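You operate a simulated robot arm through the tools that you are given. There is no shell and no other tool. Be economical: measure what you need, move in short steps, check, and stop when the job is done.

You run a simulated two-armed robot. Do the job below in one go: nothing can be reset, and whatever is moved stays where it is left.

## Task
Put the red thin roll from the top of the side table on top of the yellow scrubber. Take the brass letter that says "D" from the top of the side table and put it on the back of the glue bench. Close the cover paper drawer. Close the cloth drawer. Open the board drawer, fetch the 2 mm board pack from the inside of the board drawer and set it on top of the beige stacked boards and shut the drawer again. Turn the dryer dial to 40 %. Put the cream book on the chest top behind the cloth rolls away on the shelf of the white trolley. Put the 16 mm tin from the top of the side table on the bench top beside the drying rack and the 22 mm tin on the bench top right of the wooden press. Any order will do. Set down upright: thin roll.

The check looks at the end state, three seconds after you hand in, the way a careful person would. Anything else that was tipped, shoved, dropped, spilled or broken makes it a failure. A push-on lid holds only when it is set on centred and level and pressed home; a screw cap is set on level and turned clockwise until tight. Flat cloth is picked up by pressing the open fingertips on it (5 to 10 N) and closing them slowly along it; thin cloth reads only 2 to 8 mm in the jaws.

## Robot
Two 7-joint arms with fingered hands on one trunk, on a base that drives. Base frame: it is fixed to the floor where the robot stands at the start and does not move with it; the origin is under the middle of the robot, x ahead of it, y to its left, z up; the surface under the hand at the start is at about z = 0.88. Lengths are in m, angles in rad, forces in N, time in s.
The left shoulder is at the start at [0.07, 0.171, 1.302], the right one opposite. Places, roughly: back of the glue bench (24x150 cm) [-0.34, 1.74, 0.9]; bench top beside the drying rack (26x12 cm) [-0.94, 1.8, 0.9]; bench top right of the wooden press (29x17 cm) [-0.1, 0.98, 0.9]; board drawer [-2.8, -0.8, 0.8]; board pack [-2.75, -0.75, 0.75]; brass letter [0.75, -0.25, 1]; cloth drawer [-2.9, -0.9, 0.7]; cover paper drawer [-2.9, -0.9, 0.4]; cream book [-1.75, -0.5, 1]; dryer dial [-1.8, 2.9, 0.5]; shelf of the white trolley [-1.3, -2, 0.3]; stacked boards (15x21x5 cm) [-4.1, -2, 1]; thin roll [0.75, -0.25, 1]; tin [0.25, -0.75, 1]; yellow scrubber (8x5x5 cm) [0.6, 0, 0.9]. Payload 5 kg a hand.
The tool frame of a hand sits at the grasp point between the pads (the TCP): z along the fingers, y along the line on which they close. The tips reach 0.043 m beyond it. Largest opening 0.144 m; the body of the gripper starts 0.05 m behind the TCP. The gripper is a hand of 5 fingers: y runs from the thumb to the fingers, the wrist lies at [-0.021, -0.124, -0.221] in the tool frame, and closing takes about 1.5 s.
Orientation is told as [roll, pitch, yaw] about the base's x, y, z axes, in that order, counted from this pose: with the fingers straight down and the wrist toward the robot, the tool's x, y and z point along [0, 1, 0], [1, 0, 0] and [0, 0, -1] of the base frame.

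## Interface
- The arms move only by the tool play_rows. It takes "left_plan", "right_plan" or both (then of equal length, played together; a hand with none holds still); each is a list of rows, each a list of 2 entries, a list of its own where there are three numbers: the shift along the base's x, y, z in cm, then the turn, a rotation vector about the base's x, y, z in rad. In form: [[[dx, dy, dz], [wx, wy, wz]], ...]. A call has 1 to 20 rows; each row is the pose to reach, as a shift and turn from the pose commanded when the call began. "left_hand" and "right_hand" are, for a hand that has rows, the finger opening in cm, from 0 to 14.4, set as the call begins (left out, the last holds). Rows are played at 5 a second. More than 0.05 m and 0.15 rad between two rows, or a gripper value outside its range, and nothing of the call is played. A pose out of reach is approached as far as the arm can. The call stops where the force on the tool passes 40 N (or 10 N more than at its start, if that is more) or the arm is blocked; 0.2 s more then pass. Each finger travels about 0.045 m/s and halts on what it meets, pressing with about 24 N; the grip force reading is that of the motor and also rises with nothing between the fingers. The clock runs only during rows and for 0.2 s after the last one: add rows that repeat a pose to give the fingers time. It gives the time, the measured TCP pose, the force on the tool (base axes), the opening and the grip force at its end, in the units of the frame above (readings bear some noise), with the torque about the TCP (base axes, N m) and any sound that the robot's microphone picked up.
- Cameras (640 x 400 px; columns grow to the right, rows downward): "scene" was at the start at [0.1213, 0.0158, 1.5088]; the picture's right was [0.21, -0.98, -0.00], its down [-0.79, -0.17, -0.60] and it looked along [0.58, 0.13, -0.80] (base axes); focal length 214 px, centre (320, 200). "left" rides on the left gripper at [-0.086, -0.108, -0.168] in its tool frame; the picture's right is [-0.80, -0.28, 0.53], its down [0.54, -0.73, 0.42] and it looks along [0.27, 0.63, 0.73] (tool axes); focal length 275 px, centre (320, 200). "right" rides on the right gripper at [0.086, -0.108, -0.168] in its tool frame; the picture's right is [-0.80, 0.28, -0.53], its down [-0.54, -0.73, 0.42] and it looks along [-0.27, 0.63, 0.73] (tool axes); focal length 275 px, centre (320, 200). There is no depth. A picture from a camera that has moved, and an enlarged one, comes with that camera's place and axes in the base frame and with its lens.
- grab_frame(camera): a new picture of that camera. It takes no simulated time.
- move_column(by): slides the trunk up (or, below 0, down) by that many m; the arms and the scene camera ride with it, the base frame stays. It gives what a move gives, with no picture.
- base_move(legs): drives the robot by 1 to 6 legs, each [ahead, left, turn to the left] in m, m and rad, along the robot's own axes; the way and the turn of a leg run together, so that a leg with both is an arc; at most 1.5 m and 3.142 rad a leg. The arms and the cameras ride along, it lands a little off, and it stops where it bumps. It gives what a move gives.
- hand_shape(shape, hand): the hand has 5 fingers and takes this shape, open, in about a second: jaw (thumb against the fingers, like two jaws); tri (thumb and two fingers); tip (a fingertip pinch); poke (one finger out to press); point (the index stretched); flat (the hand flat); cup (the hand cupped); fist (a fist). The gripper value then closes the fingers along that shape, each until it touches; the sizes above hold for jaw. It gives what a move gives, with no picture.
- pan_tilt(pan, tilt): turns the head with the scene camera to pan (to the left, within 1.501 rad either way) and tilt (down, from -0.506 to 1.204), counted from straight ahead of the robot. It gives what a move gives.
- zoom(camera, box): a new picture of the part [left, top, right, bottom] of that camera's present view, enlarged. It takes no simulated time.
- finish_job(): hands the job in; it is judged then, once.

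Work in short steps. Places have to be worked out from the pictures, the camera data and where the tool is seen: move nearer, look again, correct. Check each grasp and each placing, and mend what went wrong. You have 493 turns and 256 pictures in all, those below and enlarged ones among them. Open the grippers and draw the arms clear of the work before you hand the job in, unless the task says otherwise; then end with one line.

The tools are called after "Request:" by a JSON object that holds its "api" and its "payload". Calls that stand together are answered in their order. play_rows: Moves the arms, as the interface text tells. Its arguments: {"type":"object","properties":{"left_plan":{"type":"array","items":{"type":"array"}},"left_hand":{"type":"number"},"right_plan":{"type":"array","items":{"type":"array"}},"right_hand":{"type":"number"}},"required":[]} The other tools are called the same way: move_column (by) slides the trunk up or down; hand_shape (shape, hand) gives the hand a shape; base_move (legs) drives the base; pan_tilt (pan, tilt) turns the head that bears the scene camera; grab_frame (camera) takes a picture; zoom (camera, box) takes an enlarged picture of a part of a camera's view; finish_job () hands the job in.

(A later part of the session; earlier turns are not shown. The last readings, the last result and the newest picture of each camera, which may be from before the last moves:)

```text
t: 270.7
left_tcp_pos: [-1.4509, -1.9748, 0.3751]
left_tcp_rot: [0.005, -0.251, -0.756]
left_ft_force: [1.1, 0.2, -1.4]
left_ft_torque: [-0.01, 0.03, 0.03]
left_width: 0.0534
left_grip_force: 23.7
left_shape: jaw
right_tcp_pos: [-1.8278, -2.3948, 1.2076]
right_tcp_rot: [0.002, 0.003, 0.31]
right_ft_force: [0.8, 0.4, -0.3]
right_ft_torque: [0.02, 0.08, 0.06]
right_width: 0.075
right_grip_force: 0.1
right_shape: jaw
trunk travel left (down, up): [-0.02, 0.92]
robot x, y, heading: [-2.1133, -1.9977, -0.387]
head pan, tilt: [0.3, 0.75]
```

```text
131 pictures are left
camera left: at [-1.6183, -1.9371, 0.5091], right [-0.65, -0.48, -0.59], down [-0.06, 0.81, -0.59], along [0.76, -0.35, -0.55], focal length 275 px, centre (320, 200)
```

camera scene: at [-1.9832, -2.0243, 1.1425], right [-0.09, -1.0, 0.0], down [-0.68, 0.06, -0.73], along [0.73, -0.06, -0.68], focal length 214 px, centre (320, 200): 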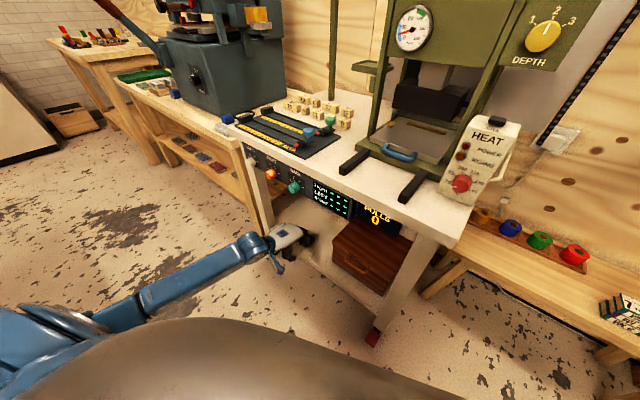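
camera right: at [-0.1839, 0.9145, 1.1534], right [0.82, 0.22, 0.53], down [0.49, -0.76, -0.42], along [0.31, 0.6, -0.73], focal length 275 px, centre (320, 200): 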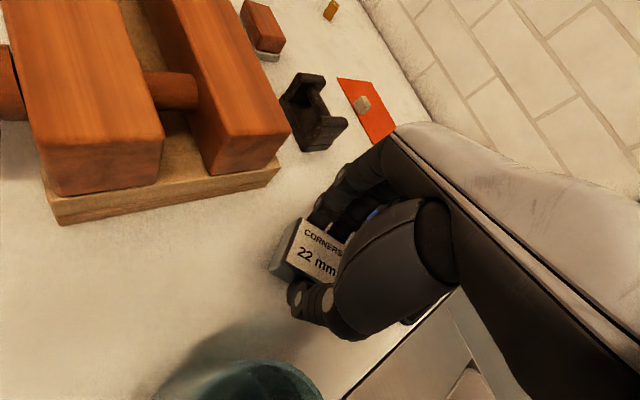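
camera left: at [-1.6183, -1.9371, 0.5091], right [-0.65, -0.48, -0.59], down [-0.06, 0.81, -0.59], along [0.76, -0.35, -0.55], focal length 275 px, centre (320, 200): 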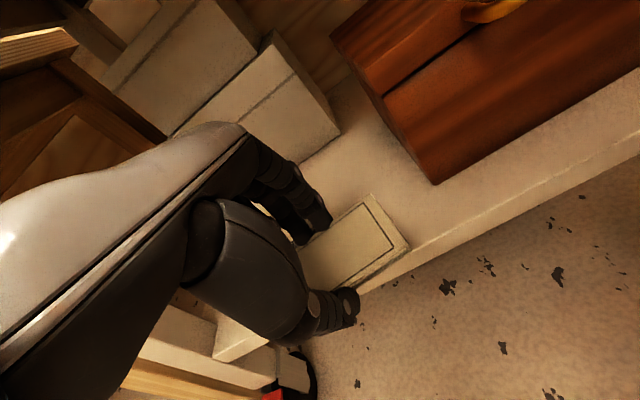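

Box corner confirmed at n≈−3.02, free depth to a≈−1.2. Drive another 0.10 m in.

Request:
{"api": "base_move", "payload": {"legs": [[0.094, -0.034, 0]]}}

Request:
{"api": "play_rows", "payload": {"left_plan": [[[2.5, -2.2, 0], [0, 0, 0]], [[5, -4.5, 0], [0, 0, 0]], [[7, -6.3, 0], [0, 0, 0]], [[7, -6.3, 0], [0, 0, 0]]]}}

Request:
{"api": "grab_frame", "payload": {"camera": "left"}}

Request:
{"api": "grab_frame", "payload": {"camera": "scene"}}

```text
t: 271.8
left_tcp_pos: [-1.3769, -2.0424, 0.3741]
left_tcp_rot: [0.003, -0.252, -0.759]
left_ft_force: [1.0, 0.1, -1.5]
left_ft_torque: [0.02, 0.01, 0.0]
left_width: 0.0534
left_grip_force: 23.9
left_shape: jaw
right_tcp_pos: [-1.7539, -2.4612, 1.2073]
right_tcp_rot: [0.004, 0.003, 0.309]
right_ft_force: [1.4, -1.2, 0.0]
right_ft_torque: [0.06, 0.06, 0.06]
right_width: 0.0748
right_grip_force: 0.1
right_shape: jaw
trunk travel left (down, up): [-0.02, 0.92]
robot x, y, heading: [-2.0411, -2.064, -0.39]
head pan, tilt: [0.3, 0.75]
```

```text
t: 272.8
left_tcp_pos: [-1.3051, -2.1045, 0.3749]
left_tcp_rot: [0.004, -0.253, -0.76]
left_ft_force: [0.8, 0.0, -0.4]
left_ft_torque: [0.02, 0.0, -0.01]
left_width: 0.0535
left_grip_force: 24.1
left_shape: jaw
right_tcp_pos: [-1.7554, -2.4608, 1.2071]
right_tcp_rot: [0.002, 0.002, 0.308]
right_ft_force: [-0.9, 0.8, 0.6]
right_ft_torque: [-0.02, 0.0, 0.01]
right_width: 0.075
right_grip_force: 0.0
right_shape: jaw
trunk travel left (down, up): [-0.02, 0.92]
robot x, y, heading: [-2.0356, -2.0599, -0.391]
head pan, tilt: [0.3, 0.75]
```

```text
130 pictures are left
camera left: at [-1.4732, -2.0658, 0.5094], right [-0.65, -0.48, -0.59], down [-0.06, 0.81, -0.59], along [0.76, -0.35, -0.55], focal length 275 px, centre (320, 200)
```

left: 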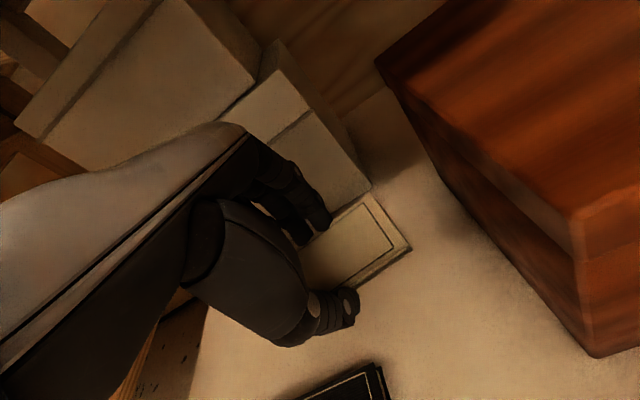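

```text
129 pictures are left
camera scene: at [-1.9104, -2.0902, 1.1427], right [-0.09, -1.0, 0.0], down [-0.68, 0.06, -0.73], along [0.73, -0.07, -0.68], focal length 214 px, centre (320, 200)
```

scene: 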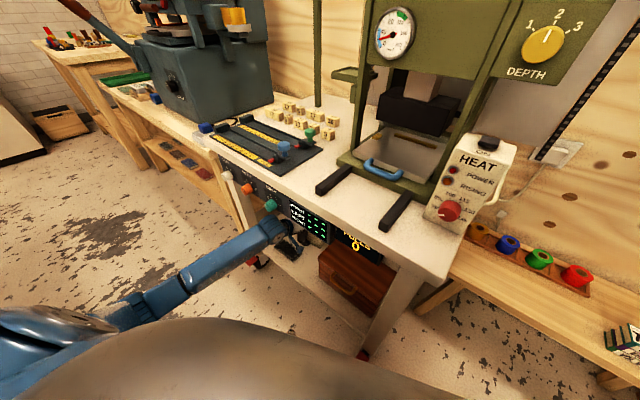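

Very clear: black book behind me, box to the right. Shift 2 cm deeper, lower, and level the hand.

Request:
{"api": "play_rows", "payload": {"left_plan": [[[0.8, -2.1, 0], [0, 0, 0]], [[0.8, -2.1, -2], [0, 0, 0]], [[0.8, -2.1, -3.5], [0, 0, 0]], [[0.8, -2.1, -3.5], [0.07, 0.08, 0]], [[0.8, -2.1, -3.5], [0.14, 0.155, 0]], [[0.8, -2.1, -3.5], [0.14, 0.155, 0]]]}}

Request:
{"api": "grab_frame", "payload": {"camera": "left"}}

```text
t: 274.2
left_tcp_pos: [-1.2987, -2.1265, 0.3391]
left_tcp_rot: [0.0, -0.042, -0.757]
left_ft_force: [-0.3, 0.8, 0.0]
left_ft_torque: [-0.01, 0.01, 0.0]
left_width: 0.0534
left_grip_force: 24.6
left_shape: jaw
right_tcp_pos: [-1.7561, -2.4609, 1.2074]
right_tcp_rot: [0.004, 0.004, 0.31]
right_ft_force: [1.2, -0.1, 0.1]
right_ft_torque: [-0.01, 0.03, -0.02]
right_width: 0.0751
right_grip_force: 0.1
right_shape: jaw
trunk travel left (down, up): [-0.02, 0.92]
robot x, y, heading: [-2.0383, -2.0643, -0.391]
head pan, tilt: [0.3, 0.75]
```

```text
128 pictures are left
camera left: at [-1.4428, -2.1089, 0.5017], right [-0.74, -0.4, -0.54], down [-0.14, 0.88, -0.45], along [0.66, -0.26, -0.71], focal length 275 px, centre (320, 200)
```

left: 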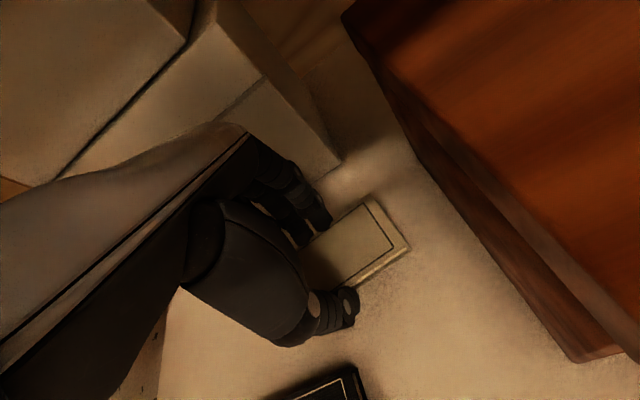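

Lower gently to contact.

Request:
{"api": "play_rows", "payload": {"left_plan": [[[0, 0, -1], [0, 0, 0]], [[0, 0, -2], [0, 0, 0]], [[0, 0, -2.5], [0, 0, 0]], [[0, 0, -2.5], [0, 0, 0]]]}}

```text
t: 275.2
left_tcp_pos: [-1.2986, -2.126, 0.3154]
left_tcp_rot: [-0.001, -0.044, -0.758]
left_ft_force: [-0.4, 0.4, -0.9]
left_ft_torque: [-0.03, 0.01, 0.0]
left_width: 0.0533
left_grip_force: 23.7
left_shape: jaw
right_tcp_pos: [-1.7556, -2.4608, 1.2063]
right_tcp_rot: [0.003, 0.003, 0.308]
right_ft_force: [0.1, -0.4, 0.1]
right_ft_torque: [0.0, -0.03, -0.06]
right_width: 0.0749
right_grip_force: 0.0
right_shape: jaw
trunk travel left (down, up): [-0.02, 0.92]
robot x, y, heading: [-2.0403, -2.0646, -0.391]
head pan, tilt: [0.3, 0.75]
```

Request:
{"api": "play_rows", "payload": {"left_plan": [[[0, 0, -0.5], [0, 0, 0]], [[0, 0, -1], [0, 0, 0]], [[0, 0, -1.5], [0, 0, 0]], [[0, 0, -2], [0, 0, 0]], [[0, 0, -2], [0, 0, 0]]]}}

```text
t: 276.2
left_tcp_pos: [-1.2945, -2.1276, 0.3054]
left_tcp_rot: [-0.003, -0.056, -0.755]
left_ft_force: [-4.2, 2.6, 20.2]
left_ft_torque: [0.51, 0.96, 0.01]
left_width: 0.0548
left_grip_force: 23.4
left_shape: jaw
right_tcp_pos: [-1.7564, -2.461, 1.2068]
right_tcp_rot: [0.005, 0.003, 0.309]
right_ft_force: [1.1, -0.6, -0.2]
right_ft_torque: [-0.02, 0.05, -0.01]
right_width: 0.075
right_grip_force: 0.1
right_shape: jaw
trunk travel left (down, up): [-0.02, 0.92]
robot x, y, heading: [-2.0415, -2.0637, -0.388]
head pan, tilt: [0.3, 0.75]
stopped in row 4 (left hand): the force on the tool passed its limit at 46 N (the readings are from after the stop); the commanded pose is now the measured one
```

Contact. Ease up 0.4 cm, open to 7.5 cm, rise a little.

Request:
{"api": "play_rows", "payload": {"left_plan": [[[0, 0, 0.4], [0, 0, 0]], [[0, 0, 0.4], [0, 0, 0]]]}}

Request:
{"api": "play_rows", "payload": {"left_plan": [[[0, 0, 0], [0, 0, 0]], [[0, 0, 0], [0, 0, 0]], [[0, 0, 0], [0, 0, 0]], [[0, 0, 0], [0, 0, 0]], [[0, 0, 0.5], [0, 0, 0]], [[0, 0, 2], [0, 0, 0]], [[0, 0, 4], [0, 0, 0]], [[0, 0, 5], [0, 0, 0]]], "left_hand": 7.6}}

Request:
{"api": "grab_frame", "payload": {"camera": "left"}}

```text
t: 276.8
left_tcp_pos: [-1.2968, -2.1276, 0.3066]
left_tcp_rot: [-0.001, -0.053, -0.756]
left_ft_force: [1.6, -0.5, 1.6]
left_ft_torque: [0.04, 0.09, 0.01]
left_width: 0.0547
left_grip_force: 24.0
left_shape: jaw
right_tcp_pos: [-1.7566, -2.4599, 1.2059]
right_tcp_rot: [0.003, 0.001, 0.31]
right_ft_force: [-0.4, -0.1, 0.3]
right_ft_torque: [-0.04, 0.01, 0.04]
right_width: 0.0749
right_grip_force: 0.0
right_shape: jaw
trunk travel left (down, up): [-0.02, 0.92]
robot x, y, heading: [-2.0425, -2.0643, -0.395]
head pan, tilt: [0.3, 0.75]
```

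```text
t: 278.6
left_tcp_pos: [-1.296, -2.129, 0.3566]
left_tcp_rot: [-0.001, -0.053, -0.757]
left_ft_force: [-0.2, -0.1, 0.2]
left_ft_torque: [-0.04, 0.0, 0.04]
left_width: 0.0754
left_grip_force: 0.1
left_shape: jaw
right_tcp_pos: [-1.7545, -2.4604, 1.2071]
right_tcp_rot: [0.004, 0.003, 0.31]
right_ft_force: [0.5, 0.6, 0.8]
right_ft_torque: [0.04, 0.01, 0.02]
right_width: 0.0747
right_grip_force: 0.1
right_shape: jaw
trunk travel left (down, up): [-0.02, 0.92]
robot x, y, heading: [-2.0411, -2.0628, -0.385]
head pan, tilt: [0.3, 0.75]
```

```text
127 pictures are left
camera left: at [-1.442, -2.1085, 0.518], right [-0.73, -0.4, -0.55], down [-0.14, 0.88, -0.46], along [0.67, -0.26, -0.7], focal length 275 px, centre (320, 200)
```

left: 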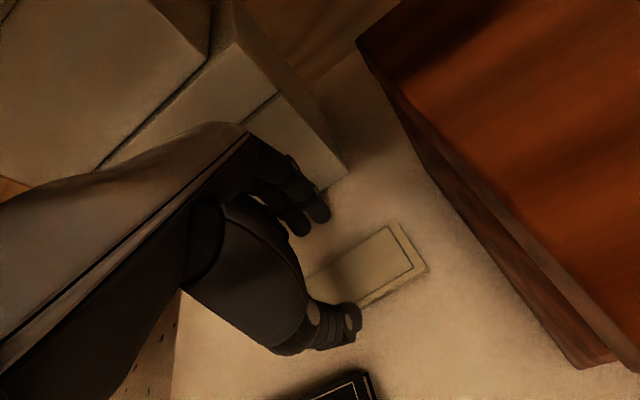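

Book released on the shelf. Withdraw along the depth direction by arm, then by base.

Request:
{"api": "play_rows", "payload": {"left_plan": [[[-3, 2.7, 0.2], [-0.06, -0.065, 0]], [[-6, 5.4, 0.3], [-0.1, -0.11, 0]], [[-9, 8, 0.3], [-0.1, -0.11, 0]]]}}

Request:
{"api": "base_move", "payload": {"legs": [[-0.28, 0.1, 0]]}}

Request:
{"api": "zoom", "payload": {"camera": "scene", "box": [260, 120, 480, 310]}}

```text
t: 279.4
left_tcp_pos: [-1.3875, -2.0488, 0.3616]
left_tcp_rot: [0.002, -0.205, -0.758]
left_ft_force: [0.6, 0.6, 0.2]
left_ft_torque: [0.04, 0.03, 0.02]
left_width: 0.0759
left_grip_force: 0.0
left_shape: jaw
right_tcp_pos: [-1.7577, -2.4609, 1.2078]
right_tcp_rot: [0.002, 0.003, 0.31]
right_ft_force: [0.2, -0.2, 0.4]
right_ft_torque: [-0.01, -0.03, 0.01]
right_width: 0.075
right_grip_force: 0.1
right_shape: jaw
trunk travel left (down, up): [-0.02, 0.92]
robot x, y, heading: [-2.0403, -2.0626, -0.392]
head pan, tilt: [0.3, 0.75]
```

```text
t: 281.4
left_tcp_pos: [-1.6117, -1.8482, 0.3607]
left_tcp_rot: [0.002, -0.202, -0.757]
left_ft_force: [-0.2, 0.3, 0.7]
left_ft_torque: [0.0, -0.03, -0.01]
left_width: 0.076
left_grip_force: 0.1
left_shape: jaw
right_tcp_pos: [-1.9802, -2.2601, 1.207]
right_tcp_rot: [0.003, 0.002, 0.31]
right_ft_force: [0.1, 0.0, 0.3]
right_ft_torque: [0.0, -0.04, 0.01]
right_width: 0.0749
right_grip_force: 0.1
right_shape: jaw
trunk travel left (down, up): [-0.02, 0.92]
robot x, y, heading: [-2.2617, -1.8616, -0.386]
head pan, tilt: [0.3, 0.75]
```

```text
2.11 times, centred on (370, 215) of scene
camera zoom: at [-2.1359, -1.8901, 1.1428], right [-0.09, -1.0, 0.0], down [-0.68, 0.06, -0.73], along [0.73, -0.07, -0.68], focal length 452 px, centre (215, 168)
```

zoom: 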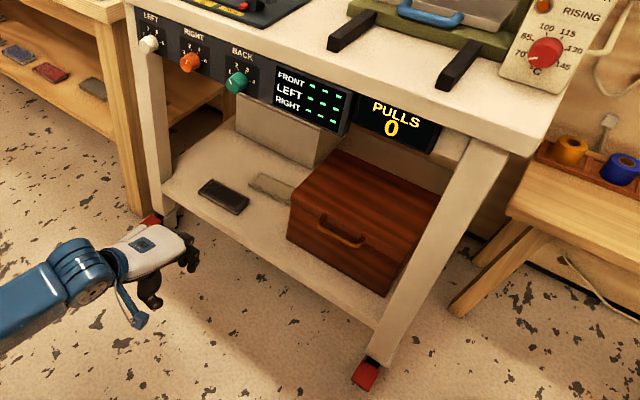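

Book is in place. Raise the left hand and the trunk, then turn toward the chest's drawer front.

Request:
{"api": "play_rows", "payload": {"left_plan": [[[-0.5, 0.5, 4.5], [0.04, 0.045, 0]], [[-1, 1, 9], [0.08, 0.09, 0]], [[-1.5, 1.5, 13.5], [0.12, 0.14, 0]], [[-2, 2, 18], [0.12, 0.14, 0]], [[-2, 2, 22.5], [0.12, 0.14, 0]], [[-2, 2, 27], [0.12, 0.14, 0]], [[-2, 2, 31.5], [0.12, 0.14, 0]], [[-2, 2, 36], [0.12, 0.14, 0]], [[-2, 2, 40.5], [0.12, 0.14, 0]], [[-2, 2, 45], [0.12, 0.14, 0]], [[-2, 2, 49.5], [0.12, 0.14, 0]]]}}

Request:
{"api": "move_column", "payload": {"by": 0.38}}

Request:
{"api": "base_move", "payload": {"legs": [[-0.03, -0.25, 0], [0, 0, 1.8]]}}

Request:
{"api": "pan_tilt", "payload": {"pan": 0.2, "tilt": 0.5}}

Request:
{"api": "grab_frame", "payload": {"camera": "scene"}}

```text
t: 283.8
left_tcp_pos: [-1.6332, -1.8277, 0.8553]
left_tcp_rot: [-0.006, -0.016, -0.755]
left_ft_force: [0.0, 0.4, 0.2]
left_ft_torque: [0.0, -0.01, 0.0]
left_width: 0.0762
left_grip_force: 0.1
left_shape: jaw
right_tcp_pos: [-1.9807, -2.2611, 1.2067]
right_tcp_rot: [0.004, 0.002, 0.309]
right_ft_force: [0.2, -0.8, -0.7]
right_ft_torque: [0.01, -0.02, 0.0]
right_width: 0.0751
right_grip_force: 0.1
right_shape: jaw
trunk travel left (down, up): [-0.02, 0.92]
robot x, y, heading: [-2.2643, -1.8608, -0.39]
head pan, tilt: [0.3, 0.75]
```

```text
t: 287.5
left_tcp_pos: [-1.6324, -1.8281, 1.2361]
left_tcp_rot: [-0.006, -0.016, -0.756]
left_ft_force: [-0.7, -0.1, 0.2]
left_ft_torque: [0.01, -0.02, -0.01]
left_width: 0.0761
left_grip_force: 0.0
left_shape: jaw
right_tcp_pos: [-1.9798, -2.2613, 1.5867]
right_tcp_rot: [0.003, 0.002, 0.309]
right_ft_force: [-0.2, -0.6, 0.4]
right_ft_torque: [-0.02, -0.04, -0.01]
right_width: 0.0752
right_grip_force: 0.1
right_shape: jaw
trunk travel left (down, up): [-0.4, 0.54]
robot x, y, heading: [-2.2644, -1.8649, -0.385]
head pan, tilt: [0.3, 0.75]
```

```text
t: 293.7
left_tcp_pos: [-2.5804, -1.4852, 1.2365]
left_tcp_rot: [-0.007, -0.018, 1.068]
left_ft_force: [-0.5, 0.1, 0.2]
left_ft_torque: [-0.03, 0.01, 0.0]
left_width: 0.0761
left_grip_force: 0.0
left_shape: jaw
right_tcp_pos: [-2.074, -1.7145, 1.5864]
right_tcp_rot: [0.003, 0.001, 2.132]
right_ft_force: [-0.6, -0.1, 0.4]
right_ft_torque: [-0.01, -0.01, -0.01]
right_width: 0.075
right_grip_force: 0.1
right_shape: jaw
trunk travel left (down, up): [-0.4, 0.54]
robot x, y, heading: [-2.3856, -2.0886, 1.433]
head pan, tilt: [0.3, 0.75]
```

```text
t: 294.5
left_tcp_pos: [-2.5812, -1.4862, 1.2361]
left_tcp_rot: [-0.007, -0.017, 1.069]
left_ft_force: [-0.7, -0.1, -0.9]
left_ft_torque: [0.01, -0.04, 0.0]
left_width: 0.0761
left_grip_force: 0.1
left_shape: jaw
right_tcp_pos: [-2.0728, -1.7136, 1.5873]
right_tcp_rot: [0.003, 0.001, 2.132]
right_ft_force: [-0.4, -0.5, -0.1]
right_ft_torque: [0.0, -0.03, 0.01]
right_width: 0.0751
right_grip_force: 0.0
right_shape: jaw
trunk travel left (down, up): [-0.4, 0.54]
robot x, y, heading: [-2.3918, -2.0825, 1.43]
head pan, tilt: [0.201, 0.499]
```

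```text
125 pictures are left
camera scene: at [-2.387, -1.9462, 1.5446], right [1.0, 0.06, 0.0], down [0.03, -0.48, -0.88], along [-0.06, 0.88, -0.48], focal length 214 px, centre (320, 200)
```

scene: 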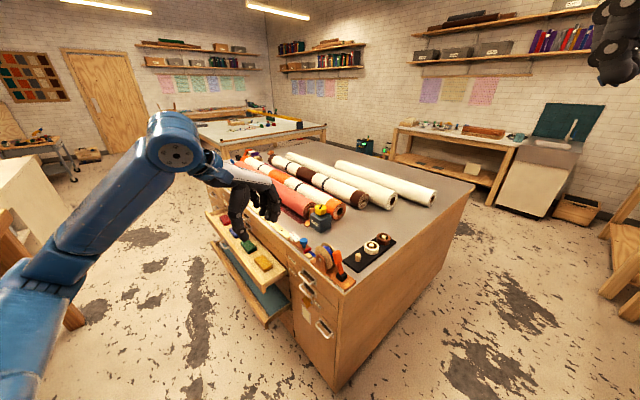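

Chest front is visible with drawers out. Zoom.

Request:
{"api": "zoom", "payload": {"camera": "scene", "box": [190, 150, 400, 390]}}

```text
1.67 times, centred on (295, 270) of scene
camera zoom: at [-2.387, -1.9462, 1.5446], right [1.0, 0.06, 0.0], down [0.03, -0.48, -0.88], along [-0.06, 0.88, -0.48], focal length 358 px, centre (362, 83)
```

zoom: 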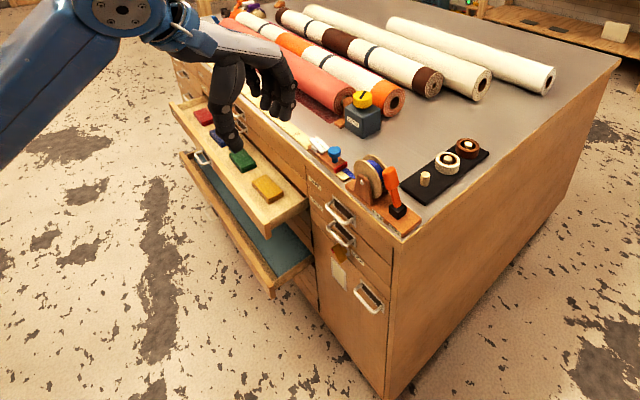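

Look to the left along the aisle between chest and counters for clearance.

Request:
{"api": "pan_tilt", "payload": {"pan": 1.3, "tilt": 0.45}}

Request:
{"api": "grab_frame", "payload": {"camera": "scene"}}

```text
t: 295.8
left_tcp_pos: [-2.5803, -1.4857, 1.2363]
left_tcp_rot: [-0.008, -0.018, 1.069]
left_ft_force: [0.1, -0.6, 0.4]
left_ft_torque: [0.04, 0.02, -0.01]
left_width: 0.076
left_grip_force: 0.1
left_shape: jaw
right_tcp_pos: [-2.0737, -1.714, 1.5866]
right_tcp_rot: [0.005, 0.001, 2.133]
right_ft_force: [0.2, -0.6, 0.3]
right_ft_torque: [0.0, -0.03, 0.01]
right_width: 0.075
right_grip_force: 0.1
right_shape: jaw
trunk travel left (down, up): [-0.4, 0.54]
robot x, y, heading: [-2.3839, -2.0896, 1.436]
head pan, tilt: [1.3, 0.45]
```

```text
123 pictures are left
camera scene: at [-2.4654, -2.0005, 1.5491], right [0.4, 0.92, 0.0], down [0.4, -0.17, -0.9], along [-0.83, 0.36, -0.44], focal length 214 px, centre (320, 200)
```

scene: 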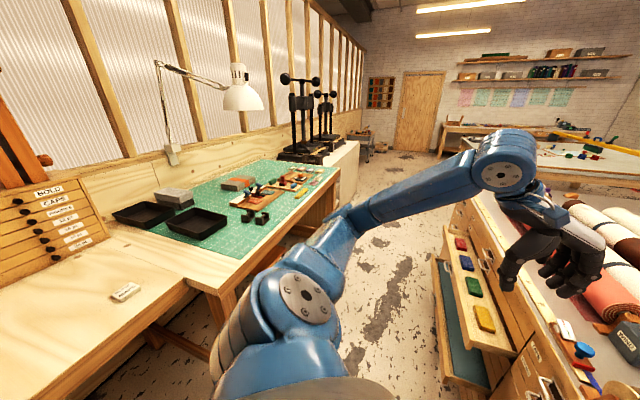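

Aisle is wide enough (~0.95 m). Turn to face the chest, then slide left to stand before the drawers.

Request:
{"api": "base_move", "payload": {"legs": [[-0.14, 0, 0], [0, 0, -0.6], [0, 1.09, 0]]}}

Request:
{"api": "pan_tilt", "payload": {"pan": 0.0, "tilt": 0.85}}

Request:
{"api": "grab_frame", "payload": {"camera": "scene"}}

```text
t: 304.0
left_tcp_pos: [-3.0454, -0.8802, 1.2358]
left_tcp_rot: [-0.007, -0.019, 0.462]
left_ft_force: [0.4, -0.2, 0.0]
left_ft_torque: [-0.03, 0.01, -0.02]
left_width: 0.0761
left_grip_force: 0.1
left_shape: jaw
right_tcp_pos: [-2.7598, -1.3555, 1.5874]
right_tcp_rot: [0.004, 0.002, 1.526]
right_ft_force: [0.5, -0.6, -0.6]
right_ft_torque: [0.0, -0.03, 0.03]
right_width: 0.0752
right_grip_force: 0.1
right_shape: jaw
trunk travel left (down, up): [-0.4, 0.54]
robot x, y, heading: [-3.2322, -1.4827, 0.829]
head pan, tilt: [1.3, 0.45]
```

```text
t: 305.5
left_tcp_pos: [-3.0456, -0.8798, 1.2351]
left_tcp_rot: [-0.006, -0.017, 0.462]
left_ft_force: [0.2, -0.1, 0.3]
left_ft_torque: [-0.02, 0.0, 0.01]
left_width: 0.0758
left_grip_force: 0.0
left_shape: jaw
right_tcp_pos: [-2.7596, -1.3553, 1.5874]
right_tcp_rot: [0.004, 0.001, 1.527]
right_ft_force: [0.4, 0.5, 0.1]
right_ft_torque: [-0.01, -0.02, 0.02]
right_width: 0.0752
right_grip_force: 0.0
right_shape: jaw
trunk travel left (down, up): [-0.4, 0.54]
robot x, y, heading: [-3.2296, -1.4818, 0.825]
head pan, tilt: [0.0, 0.85]
```

```text
122 pictures are left
camera scene: at [-3.1429, -1.3891, 1.5147], right [0.74, -0.68, 0.0], down [-0.51, -0.55, -0.66], along [0.45, 0.49, -0.75], focal length 214 px, centre (320, 200)
```

scene: 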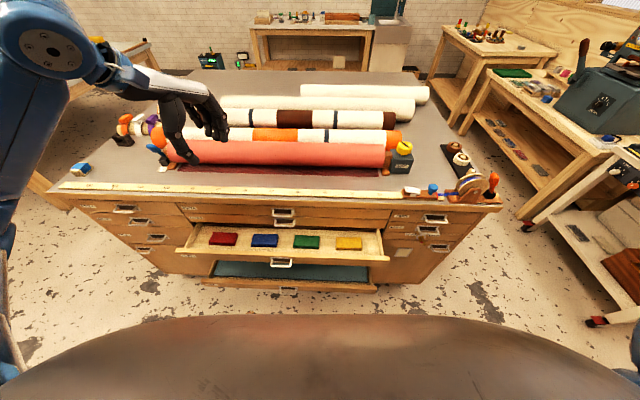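

Request:
{"api": "zoom", "payload": {"camera": "scene", "box": [60, 180, 290, 300]}}

Request:
{"api": "zoom", "payload": {"camera": "scene", "box": [240, 180, 470, 300]}}

```text
2.78 times, centred on (175, 240) of scene
camera zoom: at [-3.1429, -1.3891, 1.5147], right [0.74, -0.68, 0.0], down [-0.51, -0.55, -0.66], along [0.45, 0.49, -0.75], focal length 597 px, centre (724, 89)
```

zoom: 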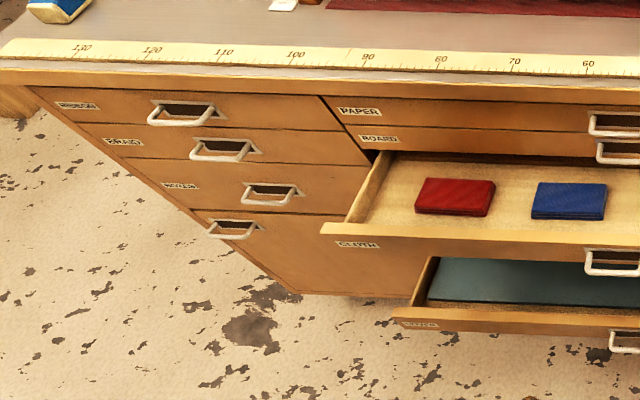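

```text
2.78 times, centred on (355, 240) of scene
camera zoom: at [-3.1429, -1.3891, 1.5147], right [0.74, -0.68, 0.0], down [-0.51, -0.55, -0.66], along [0.45, 0.49, -0.75], focal length 597 px, centre (223, 89)
```

zoom: 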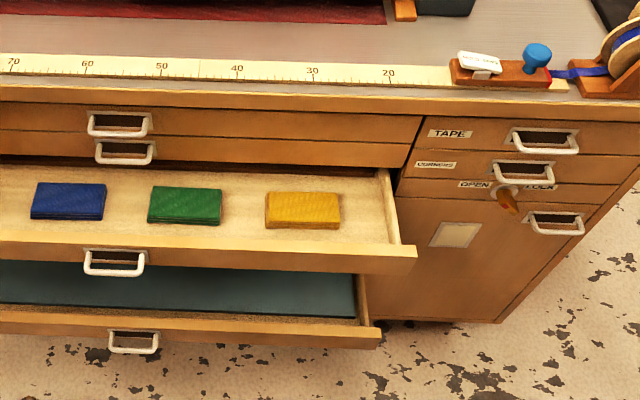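

Centre column from top: PAPER, BOARD, CLOTH (open), COVER (open). I'll stand a bit right and diagonal so the left hand can push the open fronts. Drive there and lower the trunk partly.

Request:
{"api": "base_move", "payload": {"legs": [[-0.04, -0.44, 0], [0, 0, 0.5]]}}

Request:
{"api": "play_rows", "payload": {"left_plan": [[[-2, -2, 1], [0, 0, 0]], [[-4, -4, 1], [0, 0, 0]], [[-6, -6, 1], [0, 0, 0]]], "left_hand": 0}}

Request:
{"api": "pan_tilt", "payload": {"pan": 0.2, "tilt": 0.8}}

Request:
{"api": "grab_frame", "payload": {"camera": "scene"}}

```text
t: 309.6
left_tcp_pos: [-3.0576, -1.1907, 1.2363]
left_tcp_rot: [-0.006, -0.016, 0.958]
left_ft_force: [0.0, -0.4, 0.3]
left_ft_torque: [0.01, 0.03, 0.01]
left_width: 0.0762
left_grip_force: 0.0
left_shape: jaw
right_tcp_pos: [-2.5798, -1.4722, 1.5863]
right_tcp_rot: [0.004, 0.002, 2.024]
right_ft_force: [0.5, -0.3, 0.2]
right_ft_torque: [0.02, 0.01, -0.01]
right_width: 0.0749
right_grip_force: 0.1
right_shape: jaw
trunk travel left (down, up): [-0.4, 0.54]
robot x, y, heading: [-2.9291, -1.8067, 1.333]
head pan, tilt: [0.0, 0.85]
```

```text
t: 310.4
left_tcp_pos: [-3.117, -1.2518, 1.2464]
left_tcp_rot: [-0.009, -0.017, 0.957]
left_ft_force: [-0.6, 0.3, 0.2]
left_ft_torque: [0.03, 0.0, 0.0]
left_width: 0.0052
left_grip_force: 0.1
left_shape: jaw
right_tcp_pos: [-2.5801, -1.4732, 1.588]
right_tcp_rot: [0.002, 0.001, 2.021]
right_ft_force: [0.0, 0.1, 1.1]
right_ft_torque: [0.04, -0.03, 0.01]
right_width: 0.0751
right_grip_force: 0.2
right_shape: jaw
trunk travel left (down, up): [-0.4, 0.54]
robot x, y, heading: [-2.9303, -1.8103, 1.326]
head pan, tilt: [0.0, 0.85]
```

```text
t: 311.1
left_tcp_pos: [-3.1164, -1.2503, 1.2463]
left_tcp_rot: [-0.007, -0.018, 0.959]
left_ft_force: [0.6, -0.3, 0.1]
left_ft_torque: [0.01, 0.01, -0.01]
left_width: 0.0001
left_grip_force: 24.3
left_shape: jaw
right_tcp_pos: [-2.5809, -1.4725, 1.5869]
right_tcp_rot: [0.001, 0.001, 2.025]
right_ft_force: [-0.4, 0.2, -0.2]
right_ft_torque: [0.0, 0.01, 0.0]
right_width: 0.0748
right_grip_force: 0.1
right_shape: jaw
trunk travel left (down, up): [-0.4, 0.54]
robot x, y, heading: [-2.9328, -1.809, 1.328]
head pan, tilt: [0.201, 0.799]
```

```text
119 pictures are left
camera scene: at [-2.9165, -1.6794, 1.5187], right [1.0, -0.04, 0.0], down [-0.03, -0.72, -0.7], along [0.03, 0.7, -0.72], focal length 214 px, centre (320, 200)
```

scene: 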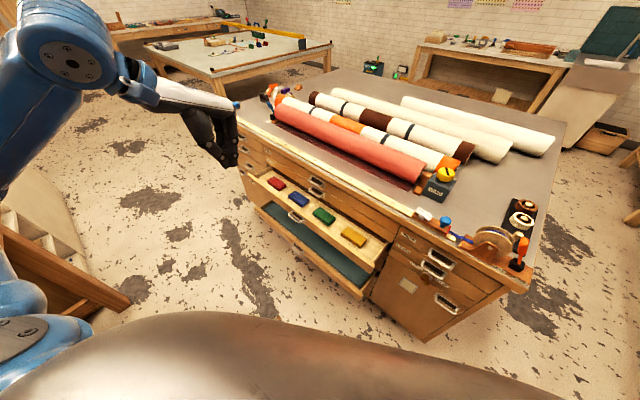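

Zoom on the drawer fronts to triangulate their positions.

Request:
{"api": "zoom", "payload": {"camera": "scene", "box": [220, 110, 460, 310]}}

```text
2.00 times, centred on (340, 210) of scene
camera zoom: at [-2.9165, -1.6794, 1.5187], right [1.0, -0.04, 0.0], down [-0.03, -0.72, -0.7], along [0.03, 0.7, -0.72], focal length 429 px, centre (280, 180)
```

zoom: 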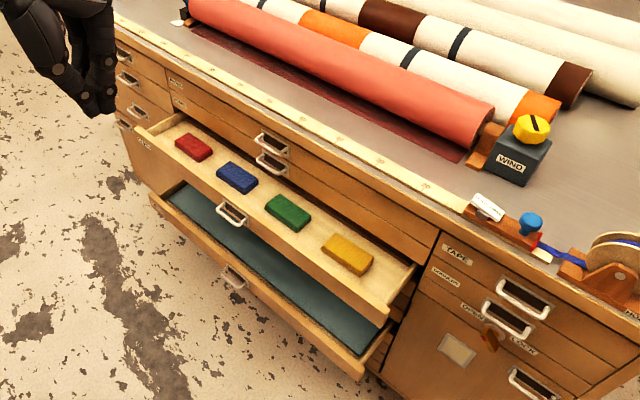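

Cloth front is at n≈−3.22 (z≈0.68–0.755), cover front at n≈−3.24 (z≈0.42–0.49). Lower the trunk by 0.25, then lower the left hand in front with fingers tipped forward.

Request:
{"api": "move_column", "payload": {"by": -0.25}}

Request:
{"api": "play_rows", "payload": {"left_plan": [[[0, 0, -1], [0.1, -0.09, 0]], [[0, 0, -2], [0.2, -0.18, 0]], [[0, 0, -4], [0.3, -0.27, 0]], [[0, 0, -7], [0.4, -0.36, 0]], [[0, 0, -10], [0.5, -0.45, 0]], [[0, 0, -13], [0.6, -0.54, 0]], [[0, 0, -16], [0.7, -0.63, 0]], [[0, 0, -20], [0.743, -0.669, 0]]]}}

Request:
{"api": "grab_frame", "payload": {"camera": "scene"}}

```text
t: 313.7
left_tcp_pos: [-3.1158, -1.25, 0.996]
left_tcp_rot: [-0.006, -0.018, 0.957]
left_ft_force: [-0.3, 0.4, 0.7]
left_ft_torque: [0.01, -0.01, -0.02]
left_width: 0.0
left_grip_force: 24.1
left_shape: jaw
right_tcp_pos: [-2.5786, -1.4722, 1.3366]
right_tcp_rot: [0.005, 0.002, 2.025]
right_ft_force: [0.5, 0.0, 0.2]
right_ft_torque: [0.05, -0.04, 0.01]
right_width: 0.0752
right_grip_force: 0.0
right_shape: jaw
trunk travel left (down, up): [-0.15, 0.79]
robot x, y, heading: [-2.9284, -1.8076, 1.33]
head pan, tilt: [0.201, 0.799]
```

```text
t: 315.5
left_tcp_pos: [-3.1176, -1.2518, 0.7955]
left_tcp_rot: [-0.203, -1.007, 1.072]
left_ft_force: [0.3, -0.2, -0.4]
left_ft_torque: [-0.02, 0.01, 0.03]
left_width: 0.0002
left_grip_force: 24.1
left_shape: jaw
left hand out of reach, approached as far as the arm can: row 2, 3, 4, 5, 6, 7
right_tcp_pos: [-2.5808, -1.4716, 1.3362]
right_tcp_rot: [0.005, 0.003, 2.024]
right_ft_force: [-0.6, 0.5, 0.1]
right_ft_torque: [-0.04, -0.01, -0.01]
right_width: 0.0749
right_grip_force: 0.1
right_shape: jaw
trunk travel left (down, up): [-0.15, 0.79]
robot x, y, heading: [-2.9322, -1.8055, 1.323]
head pan, tilt: [0.201, 0.799]
```

```text
117 pictures are left
camera scene: at [-2.9171, -1.679, 1.2687], right [1.0, -0.04, 0.0], down [-0.03, -0.72, -0.7], along [0.03, 0.7, -0.72], focal length 214 px, centre (320, 200)
```

scene: 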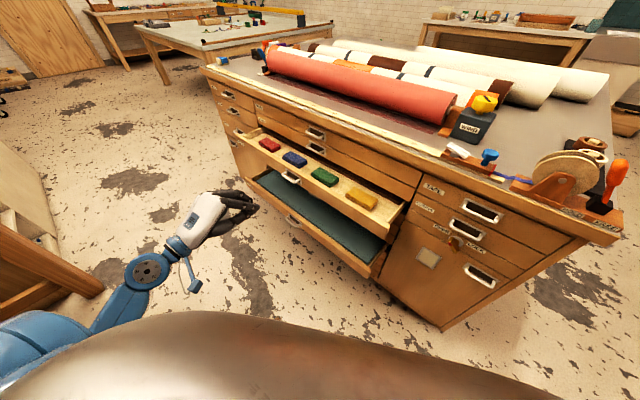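

Approach and push the cloth drawer front in +n direction.

Request:
{"api": "play_rows", "payload": {"left_plan": [[[3, 1, -2], [0, 0, 0]], [[6, 3, -4], [0, 0, 0]], [[9, 5, -6], [0, 0, 0]], [[11.5, 7, -6], [0, 0, 0]], [[13.7, 8.9, -6], [0, 0, 0]]]}}

Request:
{"api": "grab_frame", "payload": {"camera": "scene"}}

```text
t: 316.7
left_tcp_pos: [-2.9799, -1.1613, 0.7374]
left_tcp_rot: [-0.197, -1.002, 1.063]
left_ft_force: [1.2, 1.0, 0.0]
left_ft_torque: [0.0, 0.03, 0.01]
left_width: 0.0
left_grip_force: 24.3
left_shape: jaw
right_tcp_pos: [-2.5787, -1.4728, 1.3363]
right_tcp_rot: [0.004, 0.003, 2.022]
right_ft_force: [-0.2, 0.2, -0.3]
right_ft_torque: [-0.03, 0.02, -0.01]
right_width: 0.0749
right_grip_force: 0.0
right_shape: jaw
trunk travel left (down, up): [-0.15, 0.79]
robot x, y, heading: [-2.934, -1.8109, 1.324]
head pan, tilt: [0.201, 0.799]
```

```text
116 pictures are left
camera scene: at [-2.9163, -1.679, 1.2686], right [1.0, -0.04, 0.0], down [-0.03, -0.72, -0.7], along [0.03, 0.7, -0.72], focal length 214 px, centre (320, 200)
```

scene: 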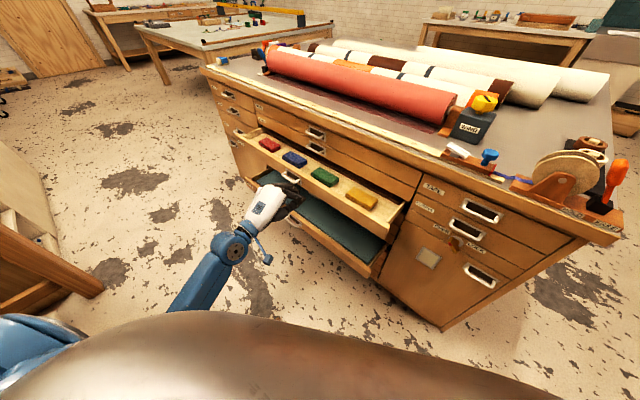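

Push 8 cm and check.

Request:
{"api": "play_rows", "payload": {"left_plan": [[[1.3, 1.5, 0], [0, 0, 0]], [[2.7, 3, 0], [0, 0, 0]], [[4, 4.5, 0], [0, 0, 0]], [[5.3, 6, 0], [0, 0, 0]]]}}

Request:
{"api": "zoom", "payload": {"camera": "scene", "box": [200, 90, 440, 290]}}

```text
t: 317.7
left_tcp_pos: [-2.9269, -1.1011, 0.7354]
left_tcp_rot: [-0.2, -1.006, 1.067]
left_ft_force: [0.2, 0.0, -1.3]
left_ft_torque: [-0.02, 0.01, -0.03]
left_width: 0.0
left_grip_force: 24.0
left_shape: jaw
right_tcp_pos: [-2.5791, -1.4719, 1.3358]
right_tcp_rot: [0.004, 0.004, 2.024]
right_ft_force: [0.2, 0.8, -0.1]
right_ft_torque: [-0.05, 0.02, 0.0]
right_width: 0.0753
right_grip_force: 0.0
right_shape: jaw
trunk travel left (down, up): [-0.15, 0.79]
robot x, y, heading: [-2.9298, -1.8061, 1.324]
head pan, tilt: [0.201, 0.799]
```

```text
2.00 times, centred on (320, 190) of scene
camera zoom: at [-2.9163, -1.679, 1.2686], right [1.0, -0.04, 0.0], down [-0.03, -0.72, -0.7], along [0.03, 0.7, -0.72], focal length 429 px, centre (320, 220)
```

zoom: 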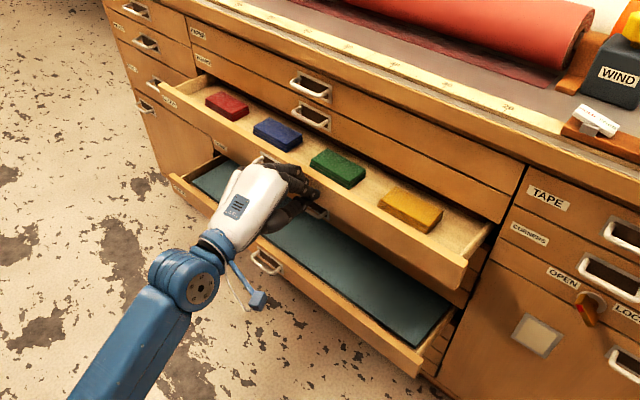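

No contact force yet; continue.

Request:
{"api": "play_rows", "payload": {"left_plan": [[[1, 1.1, 0], [0, 0, 0]], [[2, 2.2, 0], [0, 0, 0]], [[3, 3.3, 0], [0, 0, 0]], [[4, 4.4, 0], [0, 0, 0]]]}}

Request:
{"api": "zoom", "payload": {"camera": "scene", "box": [200, 90, 440, 290]}}

```text
t: 318.7
left_tcp_pos: [-2.8858, -1.0577, 0.7344]
left_tcp_rot: [-0.199, -1.006, 1.066]
left_ft_force: [0.0, 1.0, -0.3]
left_ft_torque: [0.03, 0.03, 0.0]
left_width: 0.0
left_grip_force: 24.5
left_shape: jaw
right_tcp_pos: [-2.5801, -1.4713, 1.3359]
right_tcp_rot: [0.004, 0.001, 2.023]
right_ft_force: [0.5, -0.4, 0.7]
right_ft_torque: [0.0, -0.02, -0.01]
right_width: 0.0749
right_grip_force: 0.0
right_shape: jaw
trunk travel left (down, up): [-0.15, 0.79]
robot x, y, heading: [-2.9312, -1.8097, 1.324]
head pan, tilt: [0.201, 0.799]
```

```text
2.00 times, centred on (320, 190) of scene
camera zoom: at [-2.9164, -1.6792, 1.2686], right [1.0, -0.04, 0.0], down [-0.03, -0.72, -0.7], along [0.03, 0.7, -0.72], focal length 429 px, centre (320, 220)
```

zoom: 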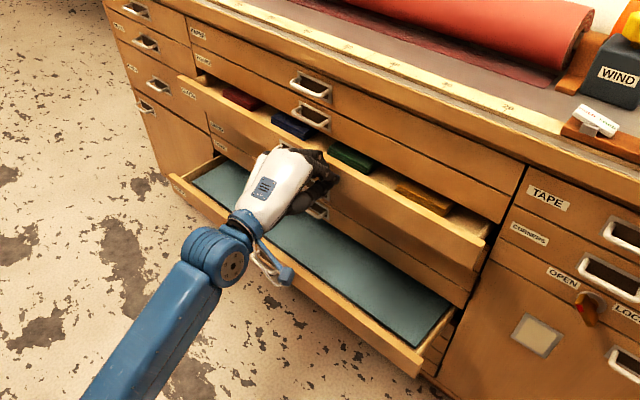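

The drawer moves in easily. Keep pushing until it stops.

Request:
{"api": "play_rows", "payload": {"left_plan": [[[1.3, 1.5, 0], [0, 0, 0]], [[2.7, 3, 0], [0, 0, 0]], [[4, 4.5, 0], [0, 0, 0]], [[5.3, 6, 0], [0, 0, 0]], [[6.7, 7.4, 0], [0, 0, 0]]]}}

Request:
{"api": "zoom", "payload": {"camera": "scene", "box": [200, 90, 440, 290]}}

```text
t: 319.7
left_tcp_pos: [-2.8414, -1.0061, 0.7387]
left_tcp_rot: [-0.204, -1.009, 1.072]
left_ft_force: [-13.1, -23.3, 0.7]
left_ft_torque: [-0.43, 0.15, -0.65]
left_width: 0.0
left_grip_force: 24.1
left_shape: jaw
right_tcp_pos: [-2.581, -1.473, 1.3371]
right_tcp_rot: [0.001, 0.004, 2.026]
right_ft_force: [-0.1, 1.0, -0.5]
right_ft_torque: [-0.04, -0.04, -0.02]
right_width: 0.075
right_grip_force: 0.1
right_shape: jaw
trunk travel left (down, up): [-0.15, 0.79]
robot x, y, heading: [-2.9306, -1.8113, 1.328]
head pan, tilt: [0.201, 0.799]
stopped in row 4 (left hand): the force on the tool passed its limit at 54 N (the readings are from after the stop); the commanded pose is now the measured one
```

```text
2.00 times, centred on (320, 190) of scene
camera zoom: at [-2.9185, -1.6813, 1.2688], right [1.0, -0.04, 0.0], down [-0.03, -0.72, -0.7], along [0.03, 0.7, -0.72], focal length 429 px, centre (320, 220)
```

zoom: 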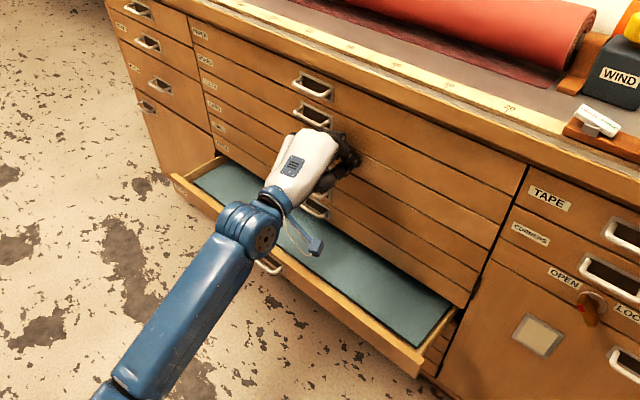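

Cloth drawer is closed. Back off, lower the trunk 0.13 and hand for the cover paper drawer.

Request:
{"api": "play_rows", "payload": {"left_plan": [[[-3, -3.3, 0], [0, 0, 0]], [[-6, -6.6, 0], [0, 0, 0]], [[-9, -10, 0], [0, 0, 0]], [[-12, -13.3, 0], [0, 0, 0]], [[-15, -16.6, 0], [0, 0, 0]], [[-16.7, -18.6, 0], [0, 0, 0]]]}}

Request:
{"api": "move_column", "payload": {"by": -0.13}}

Request:
{"api": "play_rows", "payload": {"left_plan": [[[0, 0, -4.5], [0, 0, 0]], [[0, 0, -9], [0, 0, 0]], [[0, 0, -13], [0, 0, 0]]]}}

Request:
{"api": "zoom", "payload": {"camera": "scene", "box": [180, 130, 440, 330]}}

```text
t: 321.1
left_tcp_pos: [-3.0057, -1.1913, 0.739]
left_tcp_rot: [-0.202, -1.011, 1.068]
left_ft_force: [-0.6, 0.2, -0.4]
left_ft_torque: [0.0, -0.05, 0.0]
left_width: 0.0001
left_grip_force: 24.4
left_shape: jaw
right_tcp_pos: [-2.5803, -1.4716, 1.3372]
right_tcp_rot: [0.002, 0.005, 2.024]
right_ft_force: [-0.3, 0.2, 0.3]
right_ft_torque: [0.02, -0.01, 0.0]
right_width: 0.0748
right_grip_force: 0.1
right_shape: jaw
trunk travel left (down, up): [-0.15, 0.79]
robot x, y, heading: [-2.9343, -1.8104, 1.326]
head pan, tilt: [0.201, 0.799]
```

```text
t: 322.6
left_tcp_pos: [-3.0055, -1.1906, 0.6091]
left_tcp_rot: [-0.202, -1.01, 1.068]
left_ft_force: [0.0, -0.5, 0.0]
left_ft_torque: [-0.01, 0.04, 0.01]
left_width: 0.0
left_grip_force: 24.1
left_shape: jaw
right_tcp_pos: [-2.5799, -1.4716, 1.2071]
right_tcp_rot: [0.005, 0.003, 2.026]
right_ft_force: [-0.6, -0.1, 0.6]
right_ft_torque: [0.0, 0.01, -0.02]
right_width: 0.0751
right_grip_force: 0.0
right_shape: jaw
trunk travel left (down, up): [-0.02, 0.92]
robot x, y, heading: [-2.9301, -1.812, 1.331]
head pan, tilt: [0.201, 0.799]
```

```text
t: 323.4
left_tcp_pos: [-3.0072, -1.1916, 0.4764]
left_tcp_rot: [-0.202, -1.01, 1.069]
left_ft_force: [-0.5, 0.5, 0.0]
left_ft_torque: [-0.03, -0.02, 0.0]
left_width: 0.0
left_grip_force: 23.8
left_shape: jaw
right_tcp_pos: [-2.5808, -1.4708, 1.207]
right_tcp_rot: [0.004, 0.003, 2.024]
right_ft_force: [-0.4, 0.0, 0.4]
right_ft_torque: [0.01, 0.01, 0.0]
right_width: 0.0754
right_grip_force: 0.0
right_shape: jaw
trunk travel left (down, up): [-0.02, 0.92]
robot x, y, heading: [-2.9328, -1.8101, 1.324]
head pan, tilt: [0.201, 0.799]
```

```text
2.00 times, centred on (310, 230) of scene
camera zoom: at [-2.9172, -1.6794, 1.1387], right [1.0, -0.04, 0.0], down [-0.03, -0.72, -0.7], along [0.03, 0.7, -0.72], focal length 429 px, centre (340, 140)
```

zoom: 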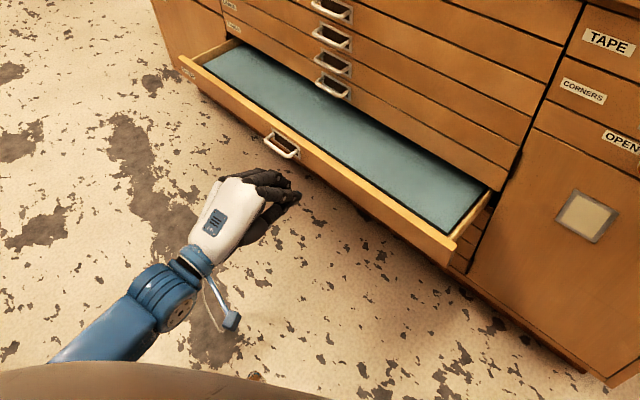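

Fingertips are level with the cover drawer's front. Push +n.

Request:
{"api": "play_rows", "payload": {"left_plan": [[[2, 2.2, 0], [0, 0, 0]], [[4, 4.4, 0], [0, 0, 0]], [[6, 6.7, 0], [0, 0, 0]], [[8, 8.9, 0], [0, 0, 0]], [[9.5, 10.5, 0], [0, 0, 0]]]}}

Request:
{"api": "zoom", "payload": {"camera": "scene", "box": [180, 130, 440, 330]}}

```text
t: 324.6
left_tcp_pos: [-2.9098, -1.0872, 0.4792]
left_tcp_rot: [-0.202, -1.01, 1.069]
left_ft_force: [1.5, 0.4, -0.6]
left_ft_torque: [0.04, -0.02, -0.01]
left_width: 0.0
left_grip_force: 24.7
left_shape: jaw
right_tcp_pos: [-2.5805, -1.4709, 1.2062]
right_tcp_rot: [0.003, 0.004, 2.024]
right_ft_force: [-0.5, -0.7, 0.3]
right_ft_torque: [-0.01, 0.0, -0.01]
right_width: 0.0751
right_grip_force: 0.0
right_shape: jaw
trunk travel left (down, up): [-0.02, 0.92]
robot x, y, heading: [-2.9325, -1.81, 1.332]
head pan, tilt: [0.201, 0.799]
```

```text
2.00 times, centred on (310, 230) of scene
camera zoom: at [-2.9168, -1.6795, 1.1387], right [1.0, -0.04, 0.0], down [-0.03, -0.72, -0.7], along [0.03, 0.7, -0.72], focal length 429 px, centre (340, 140)
```

zoom: 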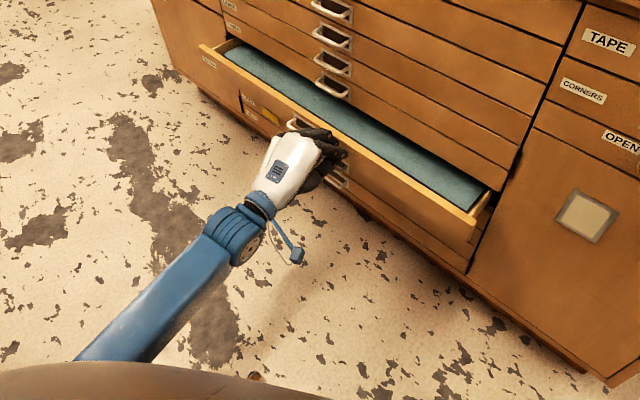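

It moves in. Continue until it stops.

Request:
{"api": "play_rows", "payload": {"left_plan": [[[2, 2.2, 0], [0, 0, 0]], [[4, 4.4, 0], [0, 0, 0]], [[5.5, 6.1, 0], [0, 0, 0]], [[7, 7.7, 0], [0, 0, 0]], [[8.5, 9.4, 0], [0, 0, 0]]]}}

Request:
{"api": "zoom", "payload": {"camera": "scene", "box": [180, 130, 440, 330]}}

```text
t: 325.7
left_tcp_pos: [-2.8411, -1.0065, 0.481]
left_tcp_rot: [-0.208, -1.014, 1.073]
left_ft_force: [-13.4, -23.2, 2.9]
left_ft_torque: [-0.35, 0.15, -0.6]
left_width: 0.0
left_grip_force: 24.3
left_shape: jaw
right_tcp_pos: [-2.5818, -1.4726, 1.2069]
right_tcp_rot: [0.003, 0.004, 2.028]
right_ft_force: [-0.7, 0.2, 0.1]
right_ft_torque: [-0.04, -0.01, -0.01]
right_width: 0.075
right_grip_force: 0.0
right_shape: jaw
trunk travel left (down, up): [-0.02, 0.92]
robot x, y, heading: [-2.9286, -1.8088, 1.335]
head pan, tilt: [0.201, 0.799]
stopped in row 5 (left hand): the force on the tool passed its limit at 60 N (the readings are from after the stop); the commanded pose is now the measured one
```

```text
2.00 times, centred on (310, 230) of scene
camera zoom: at [-2.9185, -1.6807, 1.1388], right [1.0, -0.04, 0.0], down [-0.03, -0.72, -0.7], along [0.03, 0.7, -0.72], focal length 429 px, centre (340, 140)
```

zoom: 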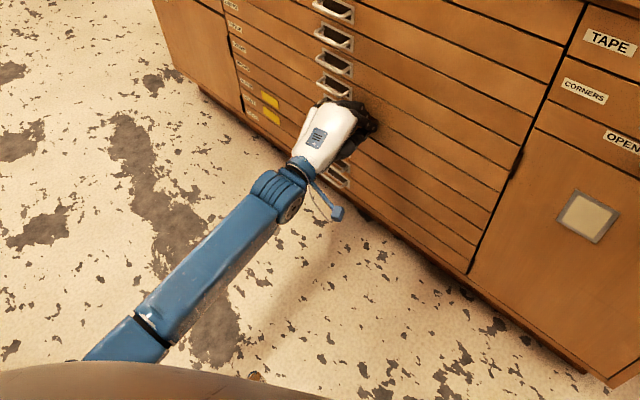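

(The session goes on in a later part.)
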